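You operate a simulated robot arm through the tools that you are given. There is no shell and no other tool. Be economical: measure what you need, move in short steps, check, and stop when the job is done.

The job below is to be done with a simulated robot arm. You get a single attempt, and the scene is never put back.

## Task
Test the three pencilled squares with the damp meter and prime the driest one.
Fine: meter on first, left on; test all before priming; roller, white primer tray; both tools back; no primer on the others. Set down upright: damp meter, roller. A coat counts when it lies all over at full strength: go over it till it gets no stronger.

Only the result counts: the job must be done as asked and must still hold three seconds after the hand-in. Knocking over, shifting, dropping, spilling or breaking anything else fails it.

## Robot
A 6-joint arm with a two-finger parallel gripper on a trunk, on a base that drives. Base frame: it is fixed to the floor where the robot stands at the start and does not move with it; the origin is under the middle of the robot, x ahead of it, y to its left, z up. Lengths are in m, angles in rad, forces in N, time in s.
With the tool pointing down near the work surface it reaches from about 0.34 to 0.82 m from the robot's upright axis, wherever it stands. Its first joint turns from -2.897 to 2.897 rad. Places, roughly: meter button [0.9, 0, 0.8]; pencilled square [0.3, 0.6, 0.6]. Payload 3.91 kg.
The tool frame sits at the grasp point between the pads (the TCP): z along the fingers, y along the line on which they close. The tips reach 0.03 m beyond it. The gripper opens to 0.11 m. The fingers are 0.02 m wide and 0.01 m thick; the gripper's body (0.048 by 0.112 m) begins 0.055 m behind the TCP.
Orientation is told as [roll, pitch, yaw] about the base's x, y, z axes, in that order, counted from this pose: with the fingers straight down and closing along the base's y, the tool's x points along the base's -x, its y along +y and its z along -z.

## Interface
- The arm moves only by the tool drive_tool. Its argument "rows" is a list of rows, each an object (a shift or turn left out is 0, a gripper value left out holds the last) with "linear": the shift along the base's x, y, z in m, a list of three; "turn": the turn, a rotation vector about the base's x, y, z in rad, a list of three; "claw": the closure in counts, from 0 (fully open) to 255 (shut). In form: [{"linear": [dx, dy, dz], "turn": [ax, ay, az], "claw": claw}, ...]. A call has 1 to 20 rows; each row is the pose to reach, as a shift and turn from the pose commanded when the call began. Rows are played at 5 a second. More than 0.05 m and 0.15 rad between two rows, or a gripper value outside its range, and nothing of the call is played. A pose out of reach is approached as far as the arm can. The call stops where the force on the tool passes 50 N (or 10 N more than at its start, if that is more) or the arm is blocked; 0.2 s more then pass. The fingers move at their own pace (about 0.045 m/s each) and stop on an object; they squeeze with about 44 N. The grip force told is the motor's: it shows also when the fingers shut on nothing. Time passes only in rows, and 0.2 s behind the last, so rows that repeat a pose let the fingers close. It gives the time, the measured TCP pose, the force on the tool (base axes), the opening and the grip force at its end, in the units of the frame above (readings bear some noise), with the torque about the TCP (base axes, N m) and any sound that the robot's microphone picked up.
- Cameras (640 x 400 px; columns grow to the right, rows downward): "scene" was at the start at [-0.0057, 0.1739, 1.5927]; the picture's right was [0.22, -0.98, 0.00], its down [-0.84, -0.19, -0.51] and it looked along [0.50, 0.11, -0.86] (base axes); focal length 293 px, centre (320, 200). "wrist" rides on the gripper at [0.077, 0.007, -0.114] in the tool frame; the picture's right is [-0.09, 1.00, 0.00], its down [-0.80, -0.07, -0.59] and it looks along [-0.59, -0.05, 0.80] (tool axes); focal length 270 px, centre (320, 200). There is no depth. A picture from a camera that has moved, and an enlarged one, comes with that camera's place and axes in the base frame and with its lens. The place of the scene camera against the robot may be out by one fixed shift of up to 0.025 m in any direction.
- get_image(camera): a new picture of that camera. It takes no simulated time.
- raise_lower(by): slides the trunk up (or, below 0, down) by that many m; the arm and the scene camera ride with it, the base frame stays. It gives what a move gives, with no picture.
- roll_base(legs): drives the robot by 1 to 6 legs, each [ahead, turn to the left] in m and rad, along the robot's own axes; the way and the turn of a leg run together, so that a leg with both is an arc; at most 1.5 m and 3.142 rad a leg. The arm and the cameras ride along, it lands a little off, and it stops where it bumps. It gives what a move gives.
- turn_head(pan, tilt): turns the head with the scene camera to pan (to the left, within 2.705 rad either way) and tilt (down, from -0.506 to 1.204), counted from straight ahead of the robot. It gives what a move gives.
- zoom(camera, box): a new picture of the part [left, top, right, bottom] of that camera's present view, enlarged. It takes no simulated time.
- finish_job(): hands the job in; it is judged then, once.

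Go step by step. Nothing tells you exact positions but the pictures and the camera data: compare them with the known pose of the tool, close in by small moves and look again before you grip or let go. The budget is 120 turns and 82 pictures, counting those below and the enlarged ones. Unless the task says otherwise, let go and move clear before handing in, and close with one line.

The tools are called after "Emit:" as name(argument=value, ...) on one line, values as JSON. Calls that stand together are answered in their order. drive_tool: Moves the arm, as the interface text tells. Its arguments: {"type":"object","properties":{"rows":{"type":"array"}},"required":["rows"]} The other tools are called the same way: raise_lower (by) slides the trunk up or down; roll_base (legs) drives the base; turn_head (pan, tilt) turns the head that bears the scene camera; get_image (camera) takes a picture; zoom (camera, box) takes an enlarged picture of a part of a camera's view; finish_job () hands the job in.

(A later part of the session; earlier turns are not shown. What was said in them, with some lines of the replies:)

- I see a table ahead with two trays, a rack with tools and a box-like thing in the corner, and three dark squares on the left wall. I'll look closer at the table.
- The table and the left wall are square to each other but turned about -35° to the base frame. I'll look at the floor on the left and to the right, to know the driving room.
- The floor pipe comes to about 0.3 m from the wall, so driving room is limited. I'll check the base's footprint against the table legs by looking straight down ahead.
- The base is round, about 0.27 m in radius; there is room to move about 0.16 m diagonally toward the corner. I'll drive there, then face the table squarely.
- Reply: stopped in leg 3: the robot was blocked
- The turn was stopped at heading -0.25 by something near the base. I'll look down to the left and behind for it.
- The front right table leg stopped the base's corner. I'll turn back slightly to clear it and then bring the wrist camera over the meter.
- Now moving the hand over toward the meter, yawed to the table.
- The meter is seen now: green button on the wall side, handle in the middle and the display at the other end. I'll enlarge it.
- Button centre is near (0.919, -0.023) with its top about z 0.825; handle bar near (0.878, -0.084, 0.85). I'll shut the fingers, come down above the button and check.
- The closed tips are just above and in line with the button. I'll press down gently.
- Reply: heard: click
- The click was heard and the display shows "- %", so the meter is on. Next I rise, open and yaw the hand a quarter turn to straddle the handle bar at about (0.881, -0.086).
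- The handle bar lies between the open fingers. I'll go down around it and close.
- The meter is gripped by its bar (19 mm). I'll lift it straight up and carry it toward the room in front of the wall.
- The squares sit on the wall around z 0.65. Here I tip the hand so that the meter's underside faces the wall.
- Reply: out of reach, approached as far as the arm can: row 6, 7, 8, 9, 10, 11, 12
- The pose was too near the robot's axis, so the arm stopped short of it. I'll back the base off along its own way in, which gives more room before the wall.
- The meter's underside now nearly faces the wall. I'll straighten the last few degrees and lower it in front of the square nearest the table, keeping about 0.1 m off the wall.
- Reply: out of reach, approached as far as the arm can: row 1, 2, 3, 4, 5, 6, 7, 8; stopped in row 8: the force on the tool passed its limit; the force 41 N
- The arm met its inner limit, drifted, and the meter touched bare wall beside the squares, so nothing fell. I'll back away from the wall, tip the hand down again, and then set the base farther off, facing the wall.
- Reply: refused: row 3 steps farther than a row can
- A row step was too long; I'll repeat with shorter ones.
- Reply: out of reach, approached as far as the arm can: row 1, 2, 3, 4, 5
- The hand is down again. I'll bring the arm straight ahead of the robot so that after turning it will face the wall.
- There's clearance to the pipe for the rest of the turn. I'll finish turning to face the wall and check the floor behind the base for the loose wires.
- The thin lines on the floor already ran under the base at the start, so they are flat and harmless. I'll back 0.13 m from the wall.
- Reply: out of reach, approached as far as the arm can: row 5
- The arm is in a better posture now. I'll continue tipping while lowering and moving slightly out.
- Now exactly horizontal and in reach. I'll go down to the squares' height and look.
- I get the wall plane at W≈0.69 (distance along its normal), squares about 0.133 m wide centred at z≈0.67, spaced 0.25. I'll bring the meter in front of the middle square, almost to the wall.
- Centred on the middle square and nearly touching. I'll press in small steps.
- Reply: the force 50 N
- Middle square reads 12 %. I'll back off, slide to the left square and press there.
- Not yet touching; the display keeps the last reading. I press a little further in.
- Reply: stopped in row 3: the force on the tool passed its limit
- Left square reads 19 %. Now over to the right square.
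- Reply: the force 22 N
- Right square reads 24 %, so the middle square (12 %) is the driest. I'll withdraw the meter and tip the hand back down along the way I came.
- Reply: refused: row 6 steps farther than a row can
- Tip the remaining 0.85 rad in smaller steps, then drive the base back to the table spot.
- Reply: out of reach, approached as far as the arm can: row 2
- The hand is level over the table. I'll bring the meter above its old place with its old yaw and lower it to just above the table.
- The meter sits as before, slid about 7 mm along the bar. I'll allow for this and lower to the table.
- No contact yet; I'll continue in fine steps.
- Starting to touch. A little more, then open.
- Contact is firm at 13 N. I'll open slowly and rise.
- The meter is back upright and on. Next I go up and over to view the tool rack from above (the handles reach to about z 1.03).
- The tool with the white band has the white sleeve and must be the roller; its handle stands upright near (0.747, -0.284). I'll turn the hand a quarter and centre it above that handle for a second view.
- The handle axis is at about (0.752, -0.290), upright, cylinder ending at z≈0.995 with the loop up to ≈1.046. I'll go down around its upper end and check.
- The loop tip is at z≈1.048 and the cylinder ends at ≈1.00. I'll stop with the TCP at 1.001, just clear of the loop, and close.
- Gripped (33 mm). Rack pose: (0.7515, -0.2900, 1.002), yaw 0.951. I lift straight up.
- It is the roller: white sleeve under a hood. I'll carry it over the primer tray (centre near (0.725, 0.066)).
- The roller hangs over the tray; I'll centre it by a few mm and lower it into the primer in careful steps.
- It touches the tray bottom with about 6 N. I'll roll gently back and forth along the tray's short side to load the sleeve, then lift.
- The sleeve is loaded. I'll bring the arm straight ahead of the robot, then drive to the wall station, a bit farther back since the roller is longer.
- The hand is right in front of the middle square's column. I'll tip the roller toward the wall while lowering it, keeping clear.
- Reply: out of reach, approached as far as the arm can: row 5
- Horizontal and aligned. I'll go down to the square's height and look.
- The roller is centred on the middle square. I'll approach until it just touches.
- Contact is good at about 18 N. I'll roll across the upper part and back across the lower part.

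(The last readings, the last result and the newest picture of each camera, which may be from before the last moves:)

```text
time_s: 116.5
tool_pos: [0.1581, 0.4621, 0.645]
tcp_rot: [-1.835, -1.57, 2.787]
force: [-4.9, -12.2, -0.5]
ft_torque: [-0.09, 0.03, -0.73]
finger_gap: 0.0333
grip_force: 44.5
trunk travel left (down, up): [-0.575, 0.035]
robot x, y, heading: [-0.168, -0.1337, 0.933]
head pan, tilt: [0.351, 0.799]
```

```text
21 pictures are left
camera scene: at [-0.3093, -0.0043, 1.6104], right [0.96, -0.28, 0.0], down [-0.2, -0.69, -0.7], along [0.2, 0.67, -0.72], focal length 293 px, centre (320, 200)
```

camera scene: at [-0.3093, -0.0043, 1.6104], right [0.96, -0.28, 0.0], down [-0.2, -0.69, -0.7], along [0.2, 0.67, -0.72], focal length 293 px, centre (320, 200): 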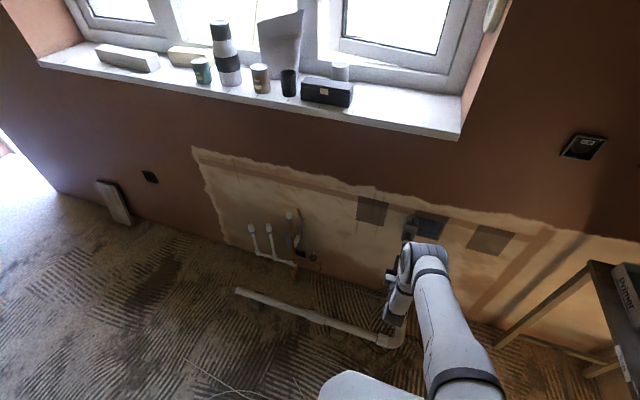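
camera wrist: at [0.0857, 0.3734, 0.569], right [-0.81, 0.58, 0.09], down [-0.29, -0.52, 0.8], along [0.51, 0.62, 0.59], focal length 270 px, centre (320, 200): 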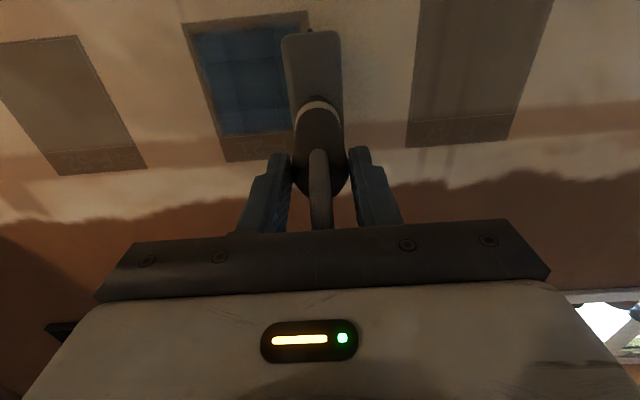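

The primer (it shows blue) is going on within the pencilled outline only, about z 0.58–0.70, d -0.13 to -0.01. I'll do further passes shifted to evenly cover that.

Emit:
drive_tool(rows=[{"linear": [-0.0058, -0.0082, 0.02]}, {"linear": [0, 0, 0.02]}, {"linear": [0.0285, -0.0203, 0.02]}, {"linear": [0.057, -0.0406, 0.02]}, {"linear": [0.0856, -0.0609, 0.02]}, {"linear": [0.1141, -0.0812, 0.02]}, {"linear": [0.0856, -0.0609, 0.02]}, {"linear": [0.057, -0.0406, 0.02]}, {"linear": [0.0285, -0.0203, 0.02]}, {"linear": [0, 0, 0.02]}, {"linear": [-0.0058, -0.0082, -0.025]}, {"linear": [0, 0, -0.025]}, {"linear": [0.0285, -0.0203, -0.025]}, {"linear": [0.057, -0.0406, -0.025]}, {"linear": [0.0856, -0.0609, -0.025]}, {"linear": [0.1141, -0.0812, -0.025]}, {"linear": [0.0856, -0.0609, -0.025]}, {"linear": [0.057, -0.0406, -0.025]}, {"linear": [0.0285, -0.0203, -0.025]}, {"linear": [0, 0, -0.025]}])

Emit:
zoom(camera="scene", box=[340, 170, 540, 295])

Emit:
zoom(camera="wrist", box=[100, 0, 400, 188])

```text
time_s: 120.7
tool_pos: [0.1588, 0.462, 0.6182]
tcp_rot: [-1.589, -1.569, 2.539]
force: [-0.8, -0.5, -2.2]
ft_torque: [-0.2, 0.13, 0.03]
finger_gap: 0.033
grip_force: 43.7
trunk travel left (down, up): [-0.575, 0.035]
robot x, y, heading: [-0.1717, -0.1349, 0.928]
head pan, tilt: [0.351, 0.799]
```

```text
3.20 times, centred on (440, 232) of scene
camera zoom: at [-0.309, -0.0031, 1.6103], right [0.96, -0.28, 0.0], down [-0.2, -0.69, -0.7], along [0.2, 0.67, -0.72], focal length 936 px, centre (-64, 96)
```

zoom: 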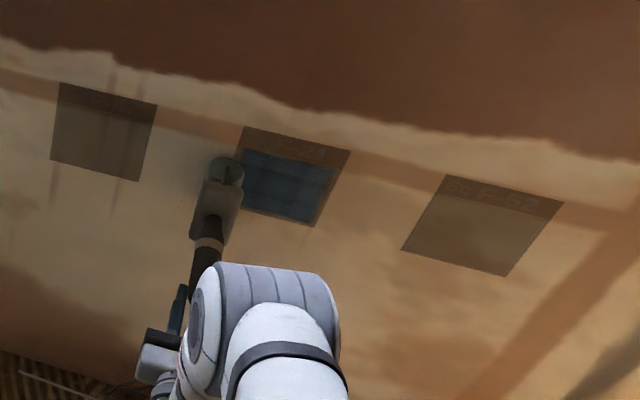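

```text
2.13 times, centred on (250, 94) of wrist
camera zoom: at [0.0864, 0.3729, 0.5431], right [-0.81, 0.58, 0.09], down [-0.29, -0.52, 0.8], along [0.51, 0.62, 0.59], focal length 575 px, centre (469, 426)
```

zoom: 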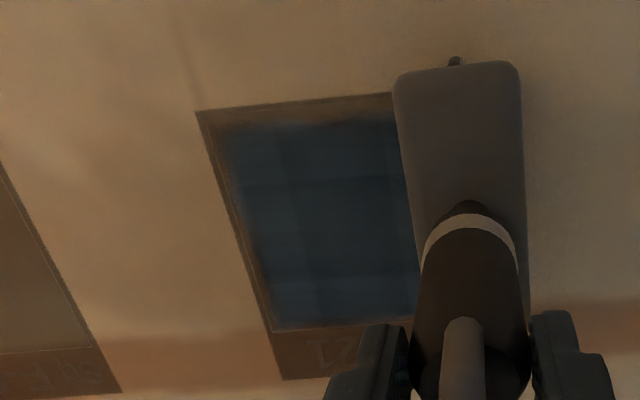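

The coat shows banding and the last pass barely touched. I'll go over again with slightly firmer pressure.

Emit:
drive_tool(rows=[{"linear": [-0.0058, -0.0082, 0.042]}, {"linear": [0.0009, 0.0012, 0.042]}, {"linear": [0.0294, -0.0191, 0.042]}, {"linear": [0.0579, -0.0394, 0.042]}, {"linear": [0.0865, -0.0597, 0.042]}, {"linear": [0.115, -0.08, 0.042]}, {"linear": [0.0865, -0.0597, 0.042]}, {"linear": [0.0579, -0.0394, 0.042]}, {"linear": [0.0294, -0.0191, 0.042]}, {"linear": [0.0009, 0.0012, 0.042]}, {"linear": [-0.0058, -0.0082, 0.01]}, {"linear": [0.0009, 0.0012, 0.01]}, {"linear": [0.0294, -0.0191, 0.01]}, {"linear": [0.0579, -0.0394, 0.01]}, {"linear": [0.0865, -0.0597, 0.01]}, {"linear": [0.115, -0.08, 0.01]}, {"linear": [0.0865, -0.0597, 0.01]}, {"linear": [0.0579, -0.0394, 0.01]}, {"linear": [0.0294, -0.0191, 0.01]}, {"linear": [0.0009, 0.0012, 0.01]}])

Emit:
zoom(camera="wrist", box=[100, 0, 400, 188])

```text
time_s: 124.9
tool_pos: [0.1602, 0.4625, 0.6299]
tcp_rot: [-2.212, -1.569, -3.121]
force: [0.1, -0.3, -2.0]
ft_torque: [-0.21, 0.15, 0.03]
finger_gap: 0.0328
grip_force: 43.7
trunk travel left (down, up): [-0.575, 0.035]
robot x, y, heading: [-0.1712, -0.1319, 0.932]
head pan, tilt: [0.351, 0.799]
```

```text
2.13 times, centred on (250, 94) of wrist
camera zoom: at [0.088, 0.3744, 0.5542], right [-0.81, 0.58, 0.09], down [-0.29, -0.52, 0.8], along [0.51, 0.62, 0.59], focal length 575 px, centre (469, 426)
```

zoom: 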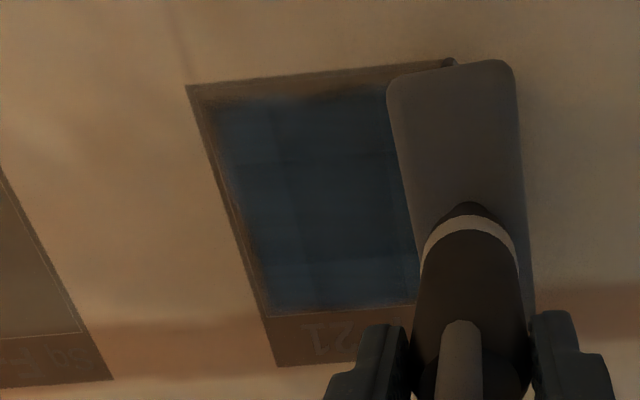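

The coat is more even, but contact is light at this end. I'll press in a little and check the force.

Emit:
drive_tool(rows=[{"linear": [0.0008, 0.0012, 0]}, {"linear": [0.0014, 0.002, 0]}, {"linear": [0.002, 0.0028, 0]}])

```text
time_s: 125.7
tool_pos: [0.1615, 0.4642, 0.6302]
tcp_rot: [-0.985, -1.569, 1.937]
force: [-10.7, -15.5, -0.1]
ft_torque: [0.48, -0.28, -0.23]
finger_gap: 0.0326
grip_force: 43.9
trunk travel left (down, up): [-0.575, 0.035]
robot x, y, heading: [-0.1736, -0.1308, 0.938]
head pan, tilt: [0.351, 0.799]
```

Good contact (19 N). Another four traverses with this pressure.

Emit:
drive_tool(rows=[{"linear": [-0.0081, 0.0058, 0]}, {"linear": [0.0163, -0.0116, 0]}, {"linear": [0.0408, -0.029, 0]}, {"linear": [0.0652, -0.0464, 0]}, {"linear": [0.0897, -0.0638, 0]}, {"linear": [0.1141, -0.0812, 0]}, {"linear": [0.0856, -0.0609, 0]}, {"linear": [0.057, -0.0406, 0]}, {"linear": [0.0285, -0.0203, 0]}, {"linear": [-0.0081, 0.0058, 0]}, {"linear": [-0.0139, -0.0024, 0.03]}, {"linear": [-0.0081, 0.0058, 0.03]}, {"linear": [0.0285, -0.0203, 0.03]}, {"linear": [0.057, -0.0406, 0.03]}, {"linear": [0.0856, -0.0609, 0.03]}, {"linear": [0.1141, -0.0812, 0.03]}, {"linear": [0.0856, -0.0609, 0.03]}, {"linear": [0.057, -0.0406, 0.03]}, {"linear": [0.0285, -0.0203, 0.03]}, {"linear": [-0.0081, 0.0058, 0.03]}])

Emit:
zoom(camera="wrist", box=[100, 0, 400, 188])

```text
time_s: 129.9
tool_pos: [0.1528, 0.472, 0.6602]
tcp_rot: [-1.329, -1.569, 2.278]
force: [-0.2, -0.4, -1.6]
ft_torque: [-0.22, 0.19, 0.01]
finger_gap: 0.0328
grip_force: 43.5
trunk travel left (down, up): [-0.575, 0.035]
robot x, y, heading: [-0.175, -0.131, 0.936]
head pan, tilt: [0.351, 0.799]
```

```text
2.13 times, centred on (250, 94) of wrist
camera zoom: at [0.0791, 0.3835, 0.5839], right [-0.81, 0.58, 0.09], down [-0.29, -0.52, 0.8], along [0.51, 0.62, 0.59], focal length 575 px, centre (469, 426)
```

zoom: 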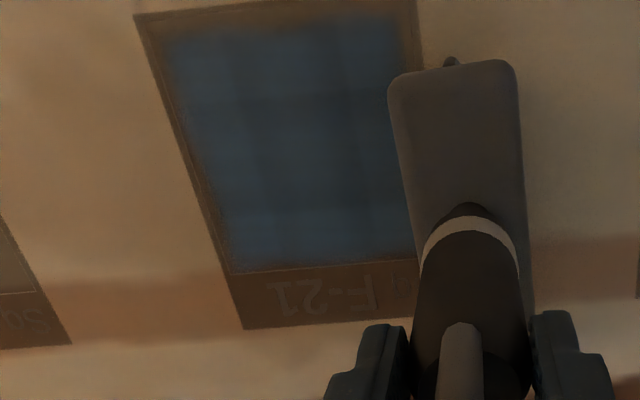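

Edges look a bit weaker than the centre, and the wall seems slightly skew to my sweep. I'll check the contact at the other end.

Emit:
drive_tool(rows=[{"linear": [-0.0058, -0.0082, 0]}, {"linear": [0.0268, -0.0314, 0]}, {"linear": [0.0594, -0.0546, 0]}, {"linear": [0.092, -0.0778, 0]}, {"linear": [0.1246, -0.101, 0]}, {"linear": [0.1275, -0.0969, 0]}, {"linear": [0.1287, -0.0953, 0]}, {"linear": [0.1293, -0.0945, 0]}])

Emit:
get_image(camera="wrist")

```text
time_s: 131.7
tool_pos: [0.2833, 0.3761, 0.6602]
tcp_rot: [-1.712, -1.569, 2.661]
force: [-0.5, -0.5, -2.0]
ft_torque: [-0.21, 0.13, -0.03]
finger_gap: 0.0328
grip_force: 43.3
trunk travel left (down, up): [-0.575, 0.035]
robot x, y, heading: [-0.1754, -0.1331, 0.93]
head pan, tilt: [0.351, 0.799]
```

```text
16 pictures are left
camera wrist: at [0.2112, 0.2883, 0.584], right [-0.81, 0.58, 0.09], down [-0.29, -0.52, 0.8], along [0.51, 0.62, 0.59], focal length 270 px, centre (320, 200)
```

wrist: 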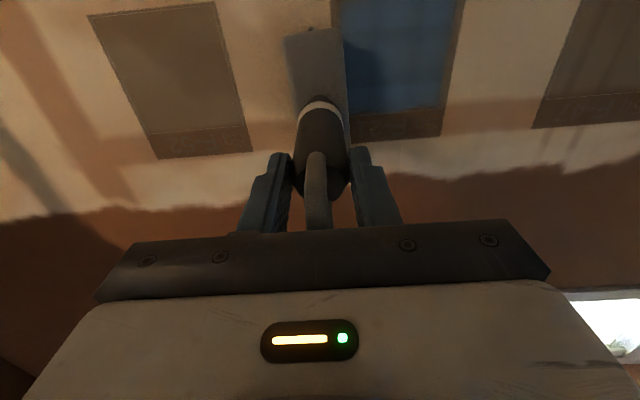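

No contact here yet at the same depth, so the handle has slid a few mm into the hand. I'll press until it touches.

Emit:
drive_tool(rows=[{"linear": [0.0009, 0.0012, 0]}, {"linear": [0.0017, 0.0024, 0]}, {"linear": [0.0023, 0.0033, 0]}])

```text
time_s: 132.5
tool_pos: [0.284, 0.3788, 0.6603]
tcp_rot: [0.046, -1.567, 0.903]
force: [-12.1, -21.3, 0.0]
ft_torque: [0.51, -0.31, -0.47]
finger_gap: 0.0328
grip_force: 43.7
trunk travel left (down, up): [-0.575, 0.035]
robot x, y, heading: [-0.1693, -0.1322, 0.931]
head pan, tilt: [0.351, 0.799]
```

Firm contact. I sweep across at this height, then back lower, pressing a trace more on the way.

Emit:
drive_tool(rows=[{"linear": [-0.0184, 0.0134, 0]}, {"linear": [-0.0368, 0.0268, 0]}, {"linear": [-0.0552, 0.0402, 0]}, {"linear": [-0.0736, 0.0536, 0]}, {"linear": [-0.092, 0.067, 0]}, {"linear": [-0.1104, 0.0804, 0]}, {"linear": [-0.1288, 0.0938, 0]}, {"linear": [-0.1323, 0.0889, -0.035]}, {"linear": [-0.1277, 0.0954, -0.035]}, {"linear": [-0.1092, 0.0822, -0.035]}, {"linear": [-0.0907, 0.069, -0.035]}, {"linear": [-0.0722, 0.0558, -0.035]}, {"linear": [-0.0537, 0.0426, -0.035]}, {"linear": [-0.0352, 0.0294, -0.035]}, {"linear": [-0.0167, 0.0162, -0.035]}, {"linear": [0.0018, 0.003, -0.035]}])

Emit:
zoom(camera="wrist", box=[250, 0, 550, 188])

```text
time_s: 134.6
tool_pos: [0.1588, 0.4694, 0.6226]
tcp_rot: [-0.473, -1.563, 1.441]
force: [-8.1, -6.7, 1.4]
ft_torque: [0.03, 0.15, 0.48]
finger_gap: 0.0327
grip_force: 44.1
trunk travel left (down, up): [-0.575, 0.035]
robot x, y, heading: [-0.1758, -0.1336, 0.933]
head pan, tilt: [0.351, 0.799]
stopped in row 10: the force on the tool passed its limit (the readings are from after the stop); the commanded pose is now the measured one
```

```text
2.13 times, centred on (400, 94) of wrist
camera zoom: at [0.0861, 0.3796, 0.5462], right [-0.82, 0.57, 0.08], down [-0.28, -0.52, 0.8], along [0.5, 0.64, 0.59], focal length 575 px, centre (150, 426)
```

zoom: 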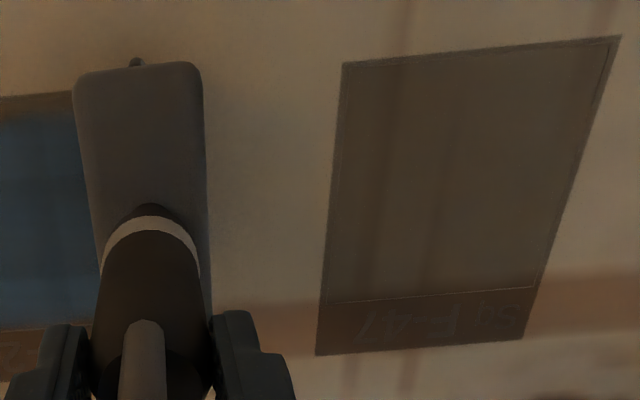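

Now it's seated firmly. I'll sweep across at this height and back higher.

Emit:
drive_tool(rows=[{"linear": [0.0184, -0.0133, 0]}, {"linear": [0.0368, -0.0266, 0]}, {"linear": [0.0552, -0.0399, 0]}, {"linear": [0.0736, -0.0532, 0]}, {"linear": [0.092, -0.0665, 0]}, {"linear": [0.1104, -0.0798, 0]}, {"linear": [0.1288, -0.0931, 0]}, {"linear": [0.1253, -0.098, 0.04]}, {"linear": [0.1288, -0.0931, 0.04]}, {"linear": [0.1104, -0.0798, 0.04]}, {"linear": [0.092, -0.0665, 0.04]}, {"linear": [0.0736, -0.0532, 0.04]}, {"linear": [0.0552, -0.0399, 0.04]}, {"linear": [0.0368, -0.0266, 0.04]}, {"linear": [0.0184, -0.0133, 0.04]}, {"linear": [0, 0, 0.04]}])

Emit:
zoom(camera="wrist", box=[100, 0, 400, 188])

```text
time_s: 138.0
tool_pos: [0.1567, 0.4693, 0.66]
tcp_rot: [-0.531, -1.565, 1.498]
force: [-6.7, -17.7, -2.4]
ft_torque: [-0.31, 0.02, -0.95]
finger_gap: 0.0331
grip_force: 44.1
trunk travel left (down, up): [-0.575, 0.035]
robot x, y, heading: [-0.1716, -0.1329, 0.931]
head pan, tilt: [0.351, 0.799]
```

```text
2.13 times, centred on (250, 94) of wrist
camera zoom: at [0.086, 0.3797, 0.5858], right [-0.82, 0.57, 0.08], down [-0.28, -0.52, 0.8], along [0.5, 0.64, 0.59], focal length 575 px, centre (469, 426)
```

zoom: 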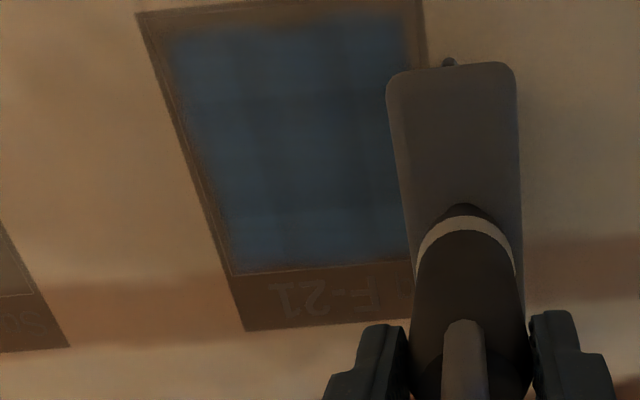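

Contact held throughout. The outer rim still looks weaker, so I'll sweep lower and a bit beyond both sides (staying far from the other squares).

Emit:
drive_tool(rows=[{"linear": [-0.0035, -0.0049, -0.04]}, {"linear": [-0.0198, 0.0067, -0.063]}, {"linear": [-0.0163, 0.0116, -0.063]}, {"linear": [0.0014, -0.0011, -0.063]}, {"linear": [0.0191, -0.0138, -0.063]}, {"linear": [0.0368, -0.0265, -0.063]}, {"linear": [0.0545, -0.0392, -0.063]}, {"linear": [0.0722, -0.0519, -0.063]}, {"linear": [0.0899, -0.0646, -0.063]}, {"linear": [0.1076, -0.0773, -0.063]}, {"linear": [0.1253, -0.09, -0.063]}, {"linear": [0.143, -0.1027, -0.063]}, {"linear": [0.1395, -0.1076, -0.03]}, {"linear": [0.143, -0.1027, -0.015]}, {"linear": [0.1165, -0.0838, -0.015]}, {"linear": [0.09, -0.0649, -0.015]}, {"linear": [0.0635, -0.046, -0.015]}, {"linear": [0.037, -0.0271, -0.015]}, {"linear": [0.0105, -0.0082, -0.015]}, {"linear": [-0.016, 0.0114, -0.015]}])

Emit:
zoom(camera="wrist", box=[100, 0, 400, 188])

```text
time_s: 142.2
tool_pos: [0.1428, 0.4816, 0.6484]
tcp_rot: [-0.506, -1.565, 1.469]
force: [-5.4, -12.8, -1.6]
ft_torque: [0.44, -0.18, -0.68]
finger_gap: 0.0345
grip_force: 43.8
trunk travel left (down, up): [-0.575, 0.035]
robot x, y, heading: [-0.175, -0.1319, 0.932]
head pan, tilt: [0.351, 0.799]
```

```text
2.13 times, centred on (250, 94) of wrist
camera zoom: at [0.0706, 0.3923, 0.572], right [-0.82, 0.57, 0.09], down [-0.28, -0.52, 0.8], along [0.5, 0.63, 0.59], focal length 575 px, centre (469, 426)
```

zoom: 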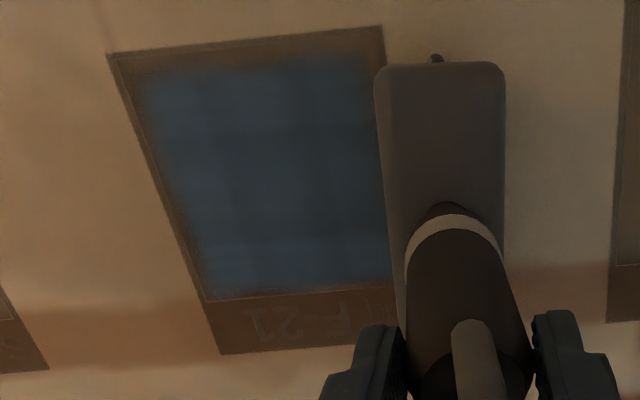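

The rim stays the same, so the coat is bounded there. I'll back away to see the coat without the hand's shadow.

Emit:
drive_tool(rows=[{"linear": [-0.0116, -0.0163, 0]}, {"linear": [-0.0145, -0.0203, 0]}, {"linear": [-0.034, -0.0033, 0]}, {"linear": [-0.0632, 0.0175, 0]}, {"linear": [-0.0925, 0.0383, 0]}, {"linear": [-0.1217, 0.0591, 0]}])

Emit:
zoom(camera="scene", box=[340, 170, 540, 295])

Emit:
zoom(camera="wrist", box=[0, 0, 300, 188])

```text
time_s: 143.6
tool_pos: [0.0203, 0.5428, 0.6483]
tcp_rot: [-0.486, -1.564, 1.448]
force: [0.3, 0.2, -2.1]
ft_torque: [-0.22, 0.14, 0.0]
finger_gap: 0.0328
grip_force: 44.1
trunk travel left (down, up): [-0.575, 0.035]
robot x, y, heading: [-0.1711, -0.1318, 0.933]
head pan, tilt: [0.351, 0.799]
```

```text
3.20 times, centred on (440, 232) of scene
camera zoom: at [-0.3091, -0.0033, 1.6103], right [0.96, -0.28, 0.0], down [-0.2, -0.69, -0.7], along [0.2, 0.67, -0.72], focal length 936 px, centre (-64, 96)
```

zoom: 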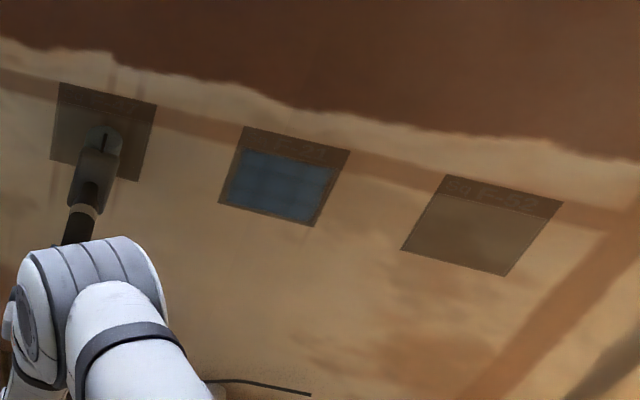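

```text
2.13 times, centred on (150, 94) of wrist
camera zoom: at [-0.0515, 0.4531, 0.5715], right [-0.82, 0.57, 0.08], down [-0.28, -0.52, 0.8], along [0.5, 0.63, 0.59], focal length 575 px, centre (682, 426)
```

zoom: 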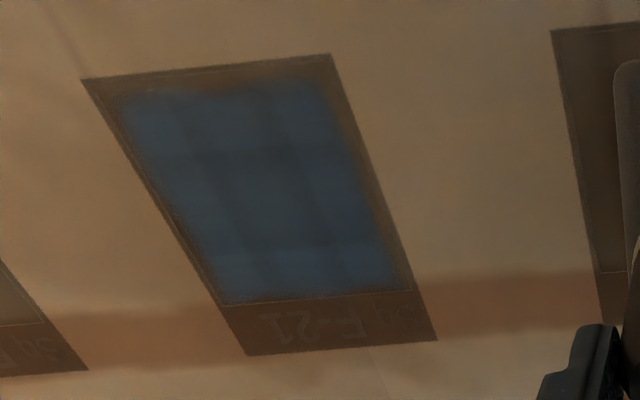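

The coat is fairly even but shows faint darker bands. I'll go over it again at several heights and compare.

Emit:
drive_tool(rows=[{"linear": [0.0292, -0.0208, 0]}, {"linear": [0.0585, -0.0416, 0]}, {"linear": [0.0877, -0.0624, 0]}, {"linear": [0.1072, -0.0794, 0]}, {"linear": [0.1181, -0.064, 0]}, {"linear": [0.1217, -0.0591, 0]}, {"linear": [0.151, -0.0803, 0]}, {"linear": [0.1803, -0.1015, 0]}, {"linear": [0.2096, -0.1227, 0]}, {"linear": [0.2389, -0.1439, 0]}, {"linear": [0.2682, -0.1651, 0]}, {"linear": [0.2647, -0.17, 0.02]}, {"linear": [0.2682, -0.1651, 0.02]}, {"linear": [0.2389, -0.1439, 0.02]}, {"linear": [0.2096, -0.1227, 0.02]}, {"linear": [0.1803, -0.1015, 0.02]}, {"linear": [0.151, -0.0803, 0.02]}, {"linear": [0.1217, -0.0591, 0.02]}])

Emit:
drive_tool(rows=[{"linear": [-0.0035, -0.0049, -0.035]}, {"linear": [0, 0, -0.035]}, {"linear": [0.0293, -0.0212, -0.035]}, {"linear": [0.0586, -0.0424, -0.035]}, {"linear": [0.0879, -0.0636, -0.035]}, {"linear": [0.1172, -0.0848, -0.035]}, {"linear": [0.1465, -0.106, -0.035]}, {"linear": [0.143, -0.1109, -0.06]}, {"linear": [0.1465, -0.106, -0.06]}, {"linear": [0.1172, -0.0848, -0.06]}, {"linear": [0.0879, -0.0636, -0.06]}, {"linear": [0.0586, -0.0424, -0.06]}, {"linear": [0.0293, -0.0212, -0.06]}, {"linear": [0.0, 0.0, -0.06]}, {"linear": [-0.0058, -0.0082, -0.06]}, {"linear": [-0.0145, -0.0203, -0.04]}, {"linear": [-0.0438, 0.0005, -0.02]}, {"linear": [-0.0731, 0.0213, -0.02]}, {"linear": [-0.1024, 0.0421, -0.02]}, {"linear": [-0.1217, 0.0591, -0.02]}])

Emit:
zoom(camera="wrist", box=[0, 0, 300, 188])

```text
time_s: 147.4
tool_pos: [0.1427, 0.4832, 0.6657]
tcp_rot: [-0.595, -1.566, 1.563]
force: [-7.7, -18.6, -1.5]
ft_torque: [-0.45, 0.02, -1.23]
finger_gap: 0.0367
grip_force: 44.4
trunk travel left (down, up): [-0.575, 0.035]
robot x, y, heading: [-0.1707, -0.1327, 0.934]
head pan, tilt: [0.351, 0.799]
```

```text
time_s: 151.6
tool_pos: [0.0217, 0.5421, 0.647]
tcp_rot: [-0.461, -1.563, 1.426]
force: [0.6, -0.3, -1.3]
ft_torque: [-0.21, 0.15, 0.0]
finger_gap: 0.0329
grip_force: 44.4
trunk travel left (down, up): [-0.575, 0.035]
robot x, y, heading: [-0.1734, -0.1318, 0.934]
head pan, tilt: [0.351, 0.799]
```

```text
2.13 times, centred on (150, 94) of wrist
camera zoom: at [-0.0509, 0.452, 0.5711], right [-0.82, 0.57, 0.09], down [-0.28, -0.52, 0.8], along [0.5, 0.63, 0.59], focal length 575 px, centre (682, 426)
```

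zoom: 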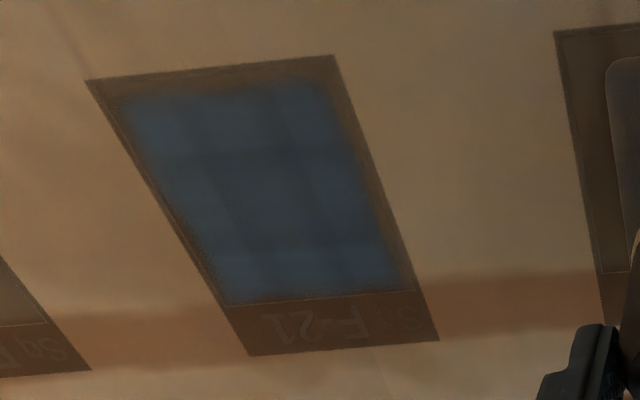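

The look hasn't changed, so it seems saturated. One tight look to confirm that it is even.

Emit:
zoom(camera="scene", box=[400, 200, 460, 245])

```text
8.89 times, centred on (430, 222) of scene
camera zoom: at [-0.3092, -0.0032, 1.6103], right [0.96, -0.28, 0.0], down [-0.2, -0.69, -0.7], along [0.2, 0.67, -0.72], focal length 2601 px, centre (-658, 0)
```

zoom: 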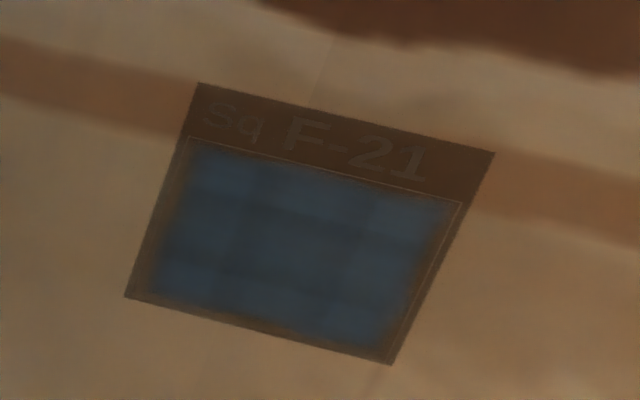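

The coat is an even 3×3 pattern with equal tiles, inside the pencil line. I take it as full; now I withdraw and tip the roller back down along the same path.

Emit:
drive_tool(rows=[{"linear": [-0.0174, -0.0245, 0]}, {"linear": [0.0139, -0.0467, 0.03]}, {"linear": [0.0452, -0.0689, 0.06]}, {"linear": [0.0765, -0.0911, 0.09]}, {"linear": [0.1078, -0.1133, 0.12]}, {"linear": [0.1391, -0.1355, 0.15]}, {"linear": [0.1704, -0.1577, 0.18]}, {"linear": [0.1728, -0.1527, 0.206]}])

Emit:
drive_tool(rows=[{"linear": [-0.0078, -0.0108, 0.04], "turn": [-0.1064, 0.0762, 0]}, {"linear": [-0.0155, -0.0217, 0.08], "turn": [-0.2129, 0.1524, 0]}, {"linear": [-0.0233, -0.0325, 0.12], "turn": [-0.3193, 0.2286, 0]}, {"linear": [-0.031, -0.0434, 0.16], "turn": [-0.4257, 0.3047, 0]}, {"linear": [-0.0388, -0.0542, 0.2], "turn": [-0.5322, 0.3809, 0]}, {"linear": [-0.0466, -0.065, 0.24], "turn": [-0.6386, 0.4571, 0]}, {"linear": [-0.0543, -0.0759, 0.255], "turn": [-0.745, 0.5333, 0]}, {"linear": [-0.0621, -0.0867, 0.27], "turn": [-0.8514, 0.6095, 0]}, {"linear": [-0.0698, -0.0976, 0.285], "turn": [-0.9579, 0.6857, 0]}, {"linear": [-0.0776, -0.1084, 0.3], "turn": [-1.0643, 0.7619, 0]}, {"linear": [-0.0854, -0.1192, 0.315], "turn": [-1.1707, 0.838, 0]}, {"linear": [-0.0931, -0.1301, 0.33], "turn": [-1.2772, 0.9142, 0]}])

```text
time_s: 153.4
tool_pos: [0.1937, 0.3892, 0.8532]
tcp_rot: [-0.438, -1.564, 1.403]
force: [0.8, 0.0, -1.4]
ft_torque: [-0.18, 0.13, 0.04]
finger_gap: 0.0328
grip_force: 43.8
trunk travel left (down, up): [-0.575, 0.035]
robot x, y, heading: [-0.1736, -0.1342, 0.933]
head pan, tilt: [0.351, 0.799]
```

```text
time_s: 156.0
tool_pos: [0.1026, 0.259, 1.1835]
tcp_rot: [0.014, 0.006, 0.95]
force: [0.5, -1.4, -1.5]
ft_torque: [0.02, -0.01, 0.04]
finger_gap: 0.0327
grip_force: 43.6
trunk travel left (down, up): [-0.575, 0.035]
robot x, y, heading: [-0.1757, -0.1315, 0.927]
head pan, tilt: [0.351, 0.799]
```

The roller hangs down again. I drive back to the table.

Emit:
roll_base(legs=[[0.2, 0], [0, -1.11], [0.21, 0]])

Emit:
get_image(camera="wrist")

```text
time_s: 161.6
tool_pos: [0.6045, -0.0875, 1.1833]
tcp_rot: [0.016, 0.006, -0.171]
force: [-0.1, 0.4, -2.0]
ft_torque: [-0.01, -0.04, 0.02]
finger_gap: 0.033
grip_force: 43.7
trunk travel left (down, up): [-0.575, 0.035]
robot x, y, heading: [0.1377, 0.0078, -0.228]
head pan, tilt: [0.351, 0.799]
stopped in leg 3: the robot was blocked; the commanded pose is now the measured one
```

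```text
8 pictures are left
camera wrist: at [0.5292, -0.0688, 1.2992], right [0.26, 0.97, 0.01], down [0.78, -0.21, 0.59], along [0.57, -0.14, -0.81], focal length 270 px, centre (320, 200)
```

wrist: 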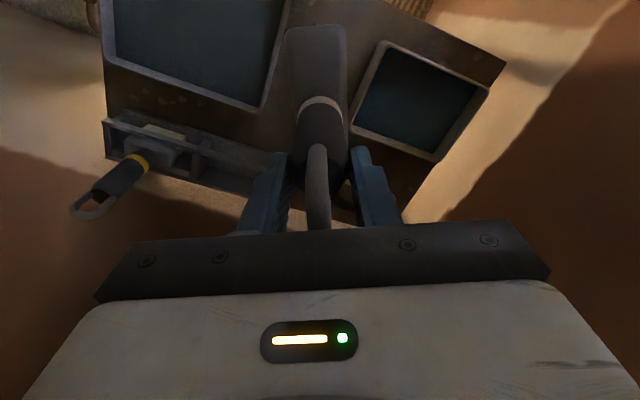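

The base corner just touched the table leg again; I'll back off a touch and straighten.

Emit:
roll_base(legs=[[-0.015, 0.06]])

Emit:
turn_head(pan=0, tilt=1.0)

```text
time_s: 162.4
tool_pos: [0.5945, -0.0551, 1.1839]
tcp_rot: [0.014, 0.004, -0.111]
force: [-0.9, 0.0, -1.5]
ft_torque: [0.02, -0.06, -0.01]
finger_gap: 0.0328
grip_force: 43.6
trunk travel left (down, up): [-0.575, 0.035]
robot x, y, heading: [0.1229, 0.0076, -0.172]
head pan, tilt: [0.351, 0.799]
```

```text
time_s: 163.3
tool_pos: [0.5937, -0.0563, 1.1837]
tcp_rot: [0.017, 0.005, -0.109]
force: [0.1, 0.4, -1.5]
ft_torque: [0.01, -0.02, 0.01]
finger_gap: 0.0328
grip_force: 43.7
trunk travel left (down, up): [-0.575, 0.035]
robot x, y, heading: [0.1229, 0.006, -0.174]
head pan, tilt: [0.0, 1.0]
```

First I level the small tilt, then carry the roller above its slot at the old yaw.

Emit:
drive_tool(rows=[{"linear": [0, 0, 0], "turn": [-0.016, -0.005, 0]}, {"linear": [0, 0, 0], "turn": [-0.016, -0.005, 0]}])

Emit:
drive_tool(rows=[{"linear": [0.0198, -0.0292, 0], "turn": [0, 0, 0.1325]}, {"linear": [0.0395, -0.0585, 0], "turn": [0, 0, 0.265]}, {"linear": [0.0593, -0.0878, 0], "turn": [0, 0, 0.3975]}, {"linear": [0.079, -0.117, 0], "turn": [0, 0, 0.53]}, {"linear": [0.0988, -0.1463, 0], "turn": [0, 0, 0.6625]}, {"linear": [0.1185, -0.1755, 0], "turn": [0, 0, 0.795]}, {"linear": [0.1383, -0.2048, 0], "turn": [0, 0, 0.9275]}, {"linear": [0.158, -0.234, 0], "turn": [0, 0, 1.06]}, {"linear": [0.158, -0.234, -0.03], "turn": [0, 0, 1.06]}])

Emit:
get_image(camera="wrist")

Emit:
zoom(camera="scene", box=[260, 40, 500, 240])

```text
time_s: 163.9
tool_pos: [0.5953, -0.0559, 1.1844]
tcp_rot: [0.0, -0.001, -0.109]
force: [-0.9, 0.5, -2.2]
ft_torque: [0.0, -0.01, -0.01]
finger_gap: 0.0328
grip_force: 44.2
trunk travel left (down, up): [-0.575, 0.035]
robot x, y, heading: [0.1212, 0.0087, -0.175]
head pan, tilt: [0.0, 1.0]
```

```text
time_s: 165.9
tool_pos: [0.7549, -0.2893, 1.1516]
tcp_rot: [0.0, -0.003, 0.952]
force: [0.0, 0.8, -1.9]
ft_torque: [-0.03, 0.0, 0.01]
finger_gap: 0.0328
grip_force: 44.1
trunk travel left (down, up): [-0.575, 0.035]
robot x, y, heading: [0.1243, 0.0048, -0.175]
head pan, tilt: [0.0, 1.0]
```

```text
7 pictures are left
camera wrist: at [0.7037, -0.3479, 1.2675], right [-0.76, 0.65, 0.0], down [0.52, 0.61, 0.6], along [0.39, 0.45, -0.8], focal length 270 px, centre (320, 200)
```

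wrist: 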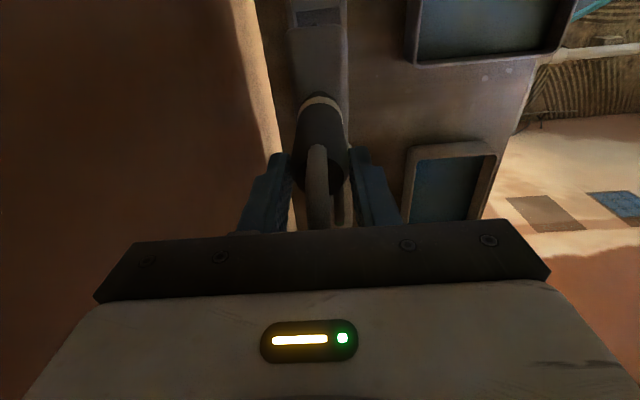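

```text
2.00 times, centred on (380, 140) of scene
camera zoom: at [0.1474, 0.1798, 1.5953], right [-0.17, -0.98, 0.0], down [-0.83, 0.15, -0.54], along [0.53, -0.09, -0.84], focal length 585 px, centre (200, 320)
```

zoom: 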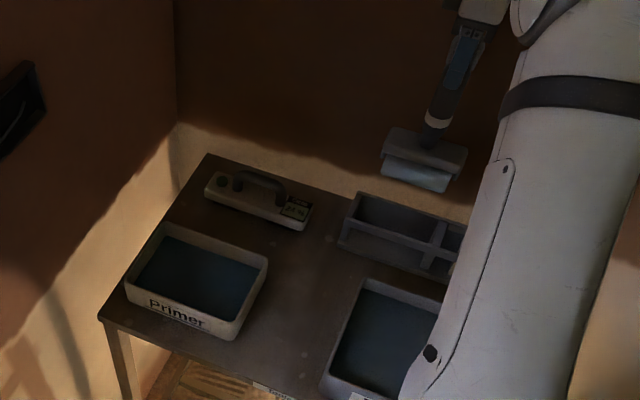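

The roller hangs above its slot; the table things look undisturbed. I'll correct 3 mm and lower to just above the rack.

Emit:
drive_tool(rows=[{"linear": [-0.003, -0.0007, -0.03]}, {"linear": [-0.003, -0.0007, -0.06]}, {"linear": [-0.003, -0.0007, -0.085]}])

Emit:
zoom(camera="wrist", box=[220, 0, 420, 125])

```text
time_s: 166.7
tool_pos: [0.7512, -0.2912, 1.0705]
tcp_rot: [0.001, -0.003, 0.951]
force: [0.0, 0.7, -1.1]
ft_torque: [0.02, -0.01, 0.0]
finger_gap: 0.033
grip_force: 43.7
trunk travel left (down, up): [-0.575, 0.035]
robot x, y, heading: [0.124, 0.0069, -0.175]
head pan, tilt: [0.0, 1.0]
```

```text
3.20 times, centred on (320, 62) of wrist
camera zoom: at [0.7001, -0.3491, 1.1852], right [-0.76, 0.65, 0.0], down [0.52, 0.61, 0.6], along [0.39, 0.45, -0.8], focal length 865 px, centre (320, 640)
```

zoom: 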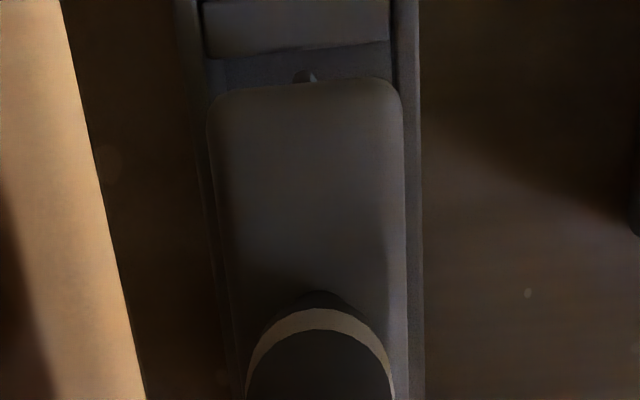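

Hood and slot line up within a few mm. I lower into the rack with force watch.

Emit:
drive_tool(rows=[{"linear": [0.0016, 0.0, -0.03]}, {"linear": [0.0016, 0.0, -0.05]}, {"linear": [0.0016, 0.0, -0.062]}, {"linear": [0.0016, 0.0, -0.068]}, {"linear": [0.0016, 0.0, -0.071]}])

```text
time_s: 167.9
tool_pos: [0.7529, -0.2908, 1.0017]
tcp_rot: [-0.004, -0.002, 0.95]
force: [-0.1, 1.9, 11.9]
ft_torque: [0.36, 0.36, -0.01]
finger_gap: 0.0328
grip_force: 44.5
trunk travel left (down, up): [-0.575, 0.035]
robot x, y, heading: [0.1192, 0.0053, -0.175]
head pan, tilt: [0.0, 1.0]
```

Contact at the same height as when I took it. A look before letting go.

Emit:
get_image(camera="wrist")

Emit:
zoom(camera="scene", box=[380, 80, 500, 170])

```text
4 pictures are left
camera wrist: at [0.7006, -0.3487, 1.1157], right [-0.76, 0.65, 0.0], down [0.52, 0.61, 0.6], along [0.39, 0.45, -0.8], focal length 270 px, centre (320, 200)
```

wrist: 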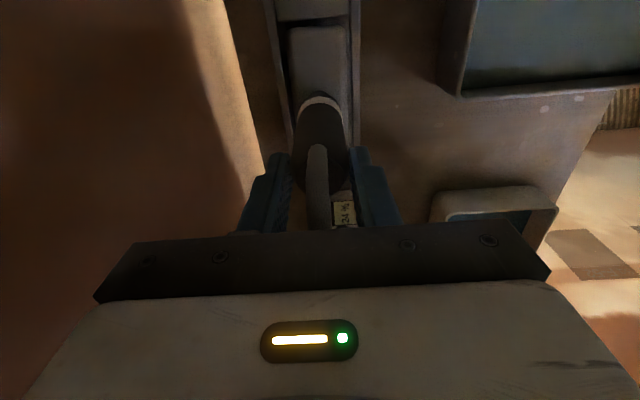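

```text
4.44 times, centred on (440, 125) of scene
camera zoom: at [0.1458, 0.1808, 1.5954], right [-0.17, -0.98, 0.0], down [-0.83, 0.15, -0.54], along [0.53, -0.09, -0.84], focal length 1300 px, centre (-213, 533)
```

zoom: 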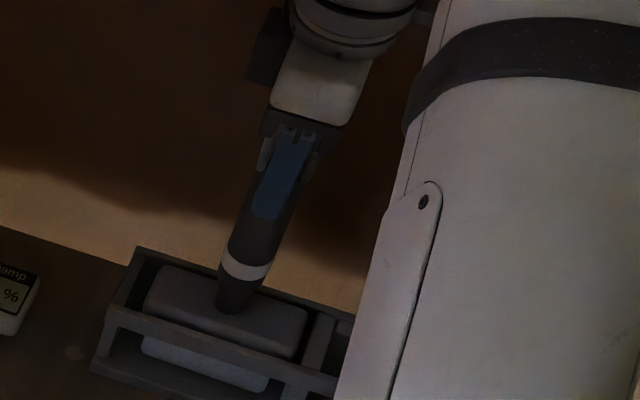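

It sits in the slot just as at the start. I open slowly and rise straight up.

Emit:
drive_tool(rows=[{"linear": [0, 0, 0.001]}, {"linear": [0, 0, 0.001], "claw": 170}, {"linear": [0, 0, 0.001], "claw": 120}, {"linear": [0, 0, 0.001], "claw": 0}, {"linear": [0, 0, 0.001]}, {"linear": [0, 0, 0.001]}, {"linear": [0, 0, 0.001]}, {"linear": [0, 0, 0.001]}, {"linear": [0, 0, 0.03]}, {"linear": [0, 0, 0.07]}, {"linear": [0, 0, 0.11]}, {"linear": [0, 0, 0.15]}])

Emit:
get_image(camera="wrist")

```text
time_s: 170.5
tool_pos: [0.752, -0.2923, 1.1517]
tcp_rot: [0.001, -0.002, 0.95]
force: [0.4, -0.3, 0.0]
ft_torque: [0.01, 0.02, -0.01]
finger_gap: 0.1102
grip_force: 0.1
trunk travel left (down, up): [-0.575, 0.035]
robot x, y, heading: [0.1212, 0.0073, -0.172]
head pan, tilt: [0.0, 1.0]
```

```text
2 pictures are left
camera wrist: at [0.6995, -0.3503, 1.2658], right [-0.76, 0.65, 0.0], down [0.52, 0.61, 0.6], along [0.39, 0.45, -0.8], focal length 270 px, centre (320, 200)
```

wrist: 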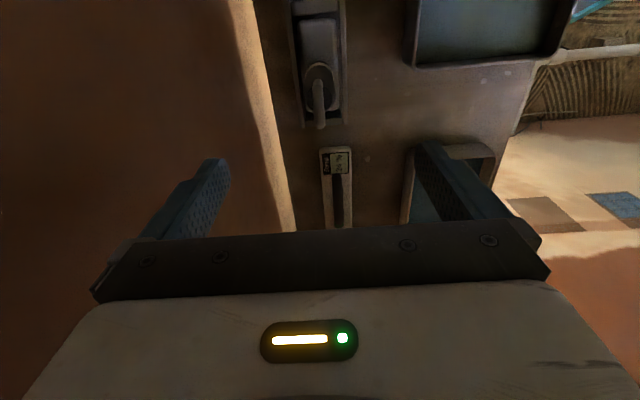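

The roller stands upright in its slot, the meter is on and upright in its place, and only the middle square is primed. The hand is clear, so I hand in.

Emit:
finish_job()

```text
The job is handed in.
```

I switched the meter on, tested all three squares and primed only the driest one, the middle square (Sq F-21, 12 %); the left read 19 % and the right 24 %. The coat stopped changing with further rolling. I took that as full strength and did not reload the roller to confirm it. Both tools are back upright and the meter is still on. While testing, the meter bumped bare wall once, and the base touched the table leg twice; nothing looked moved.
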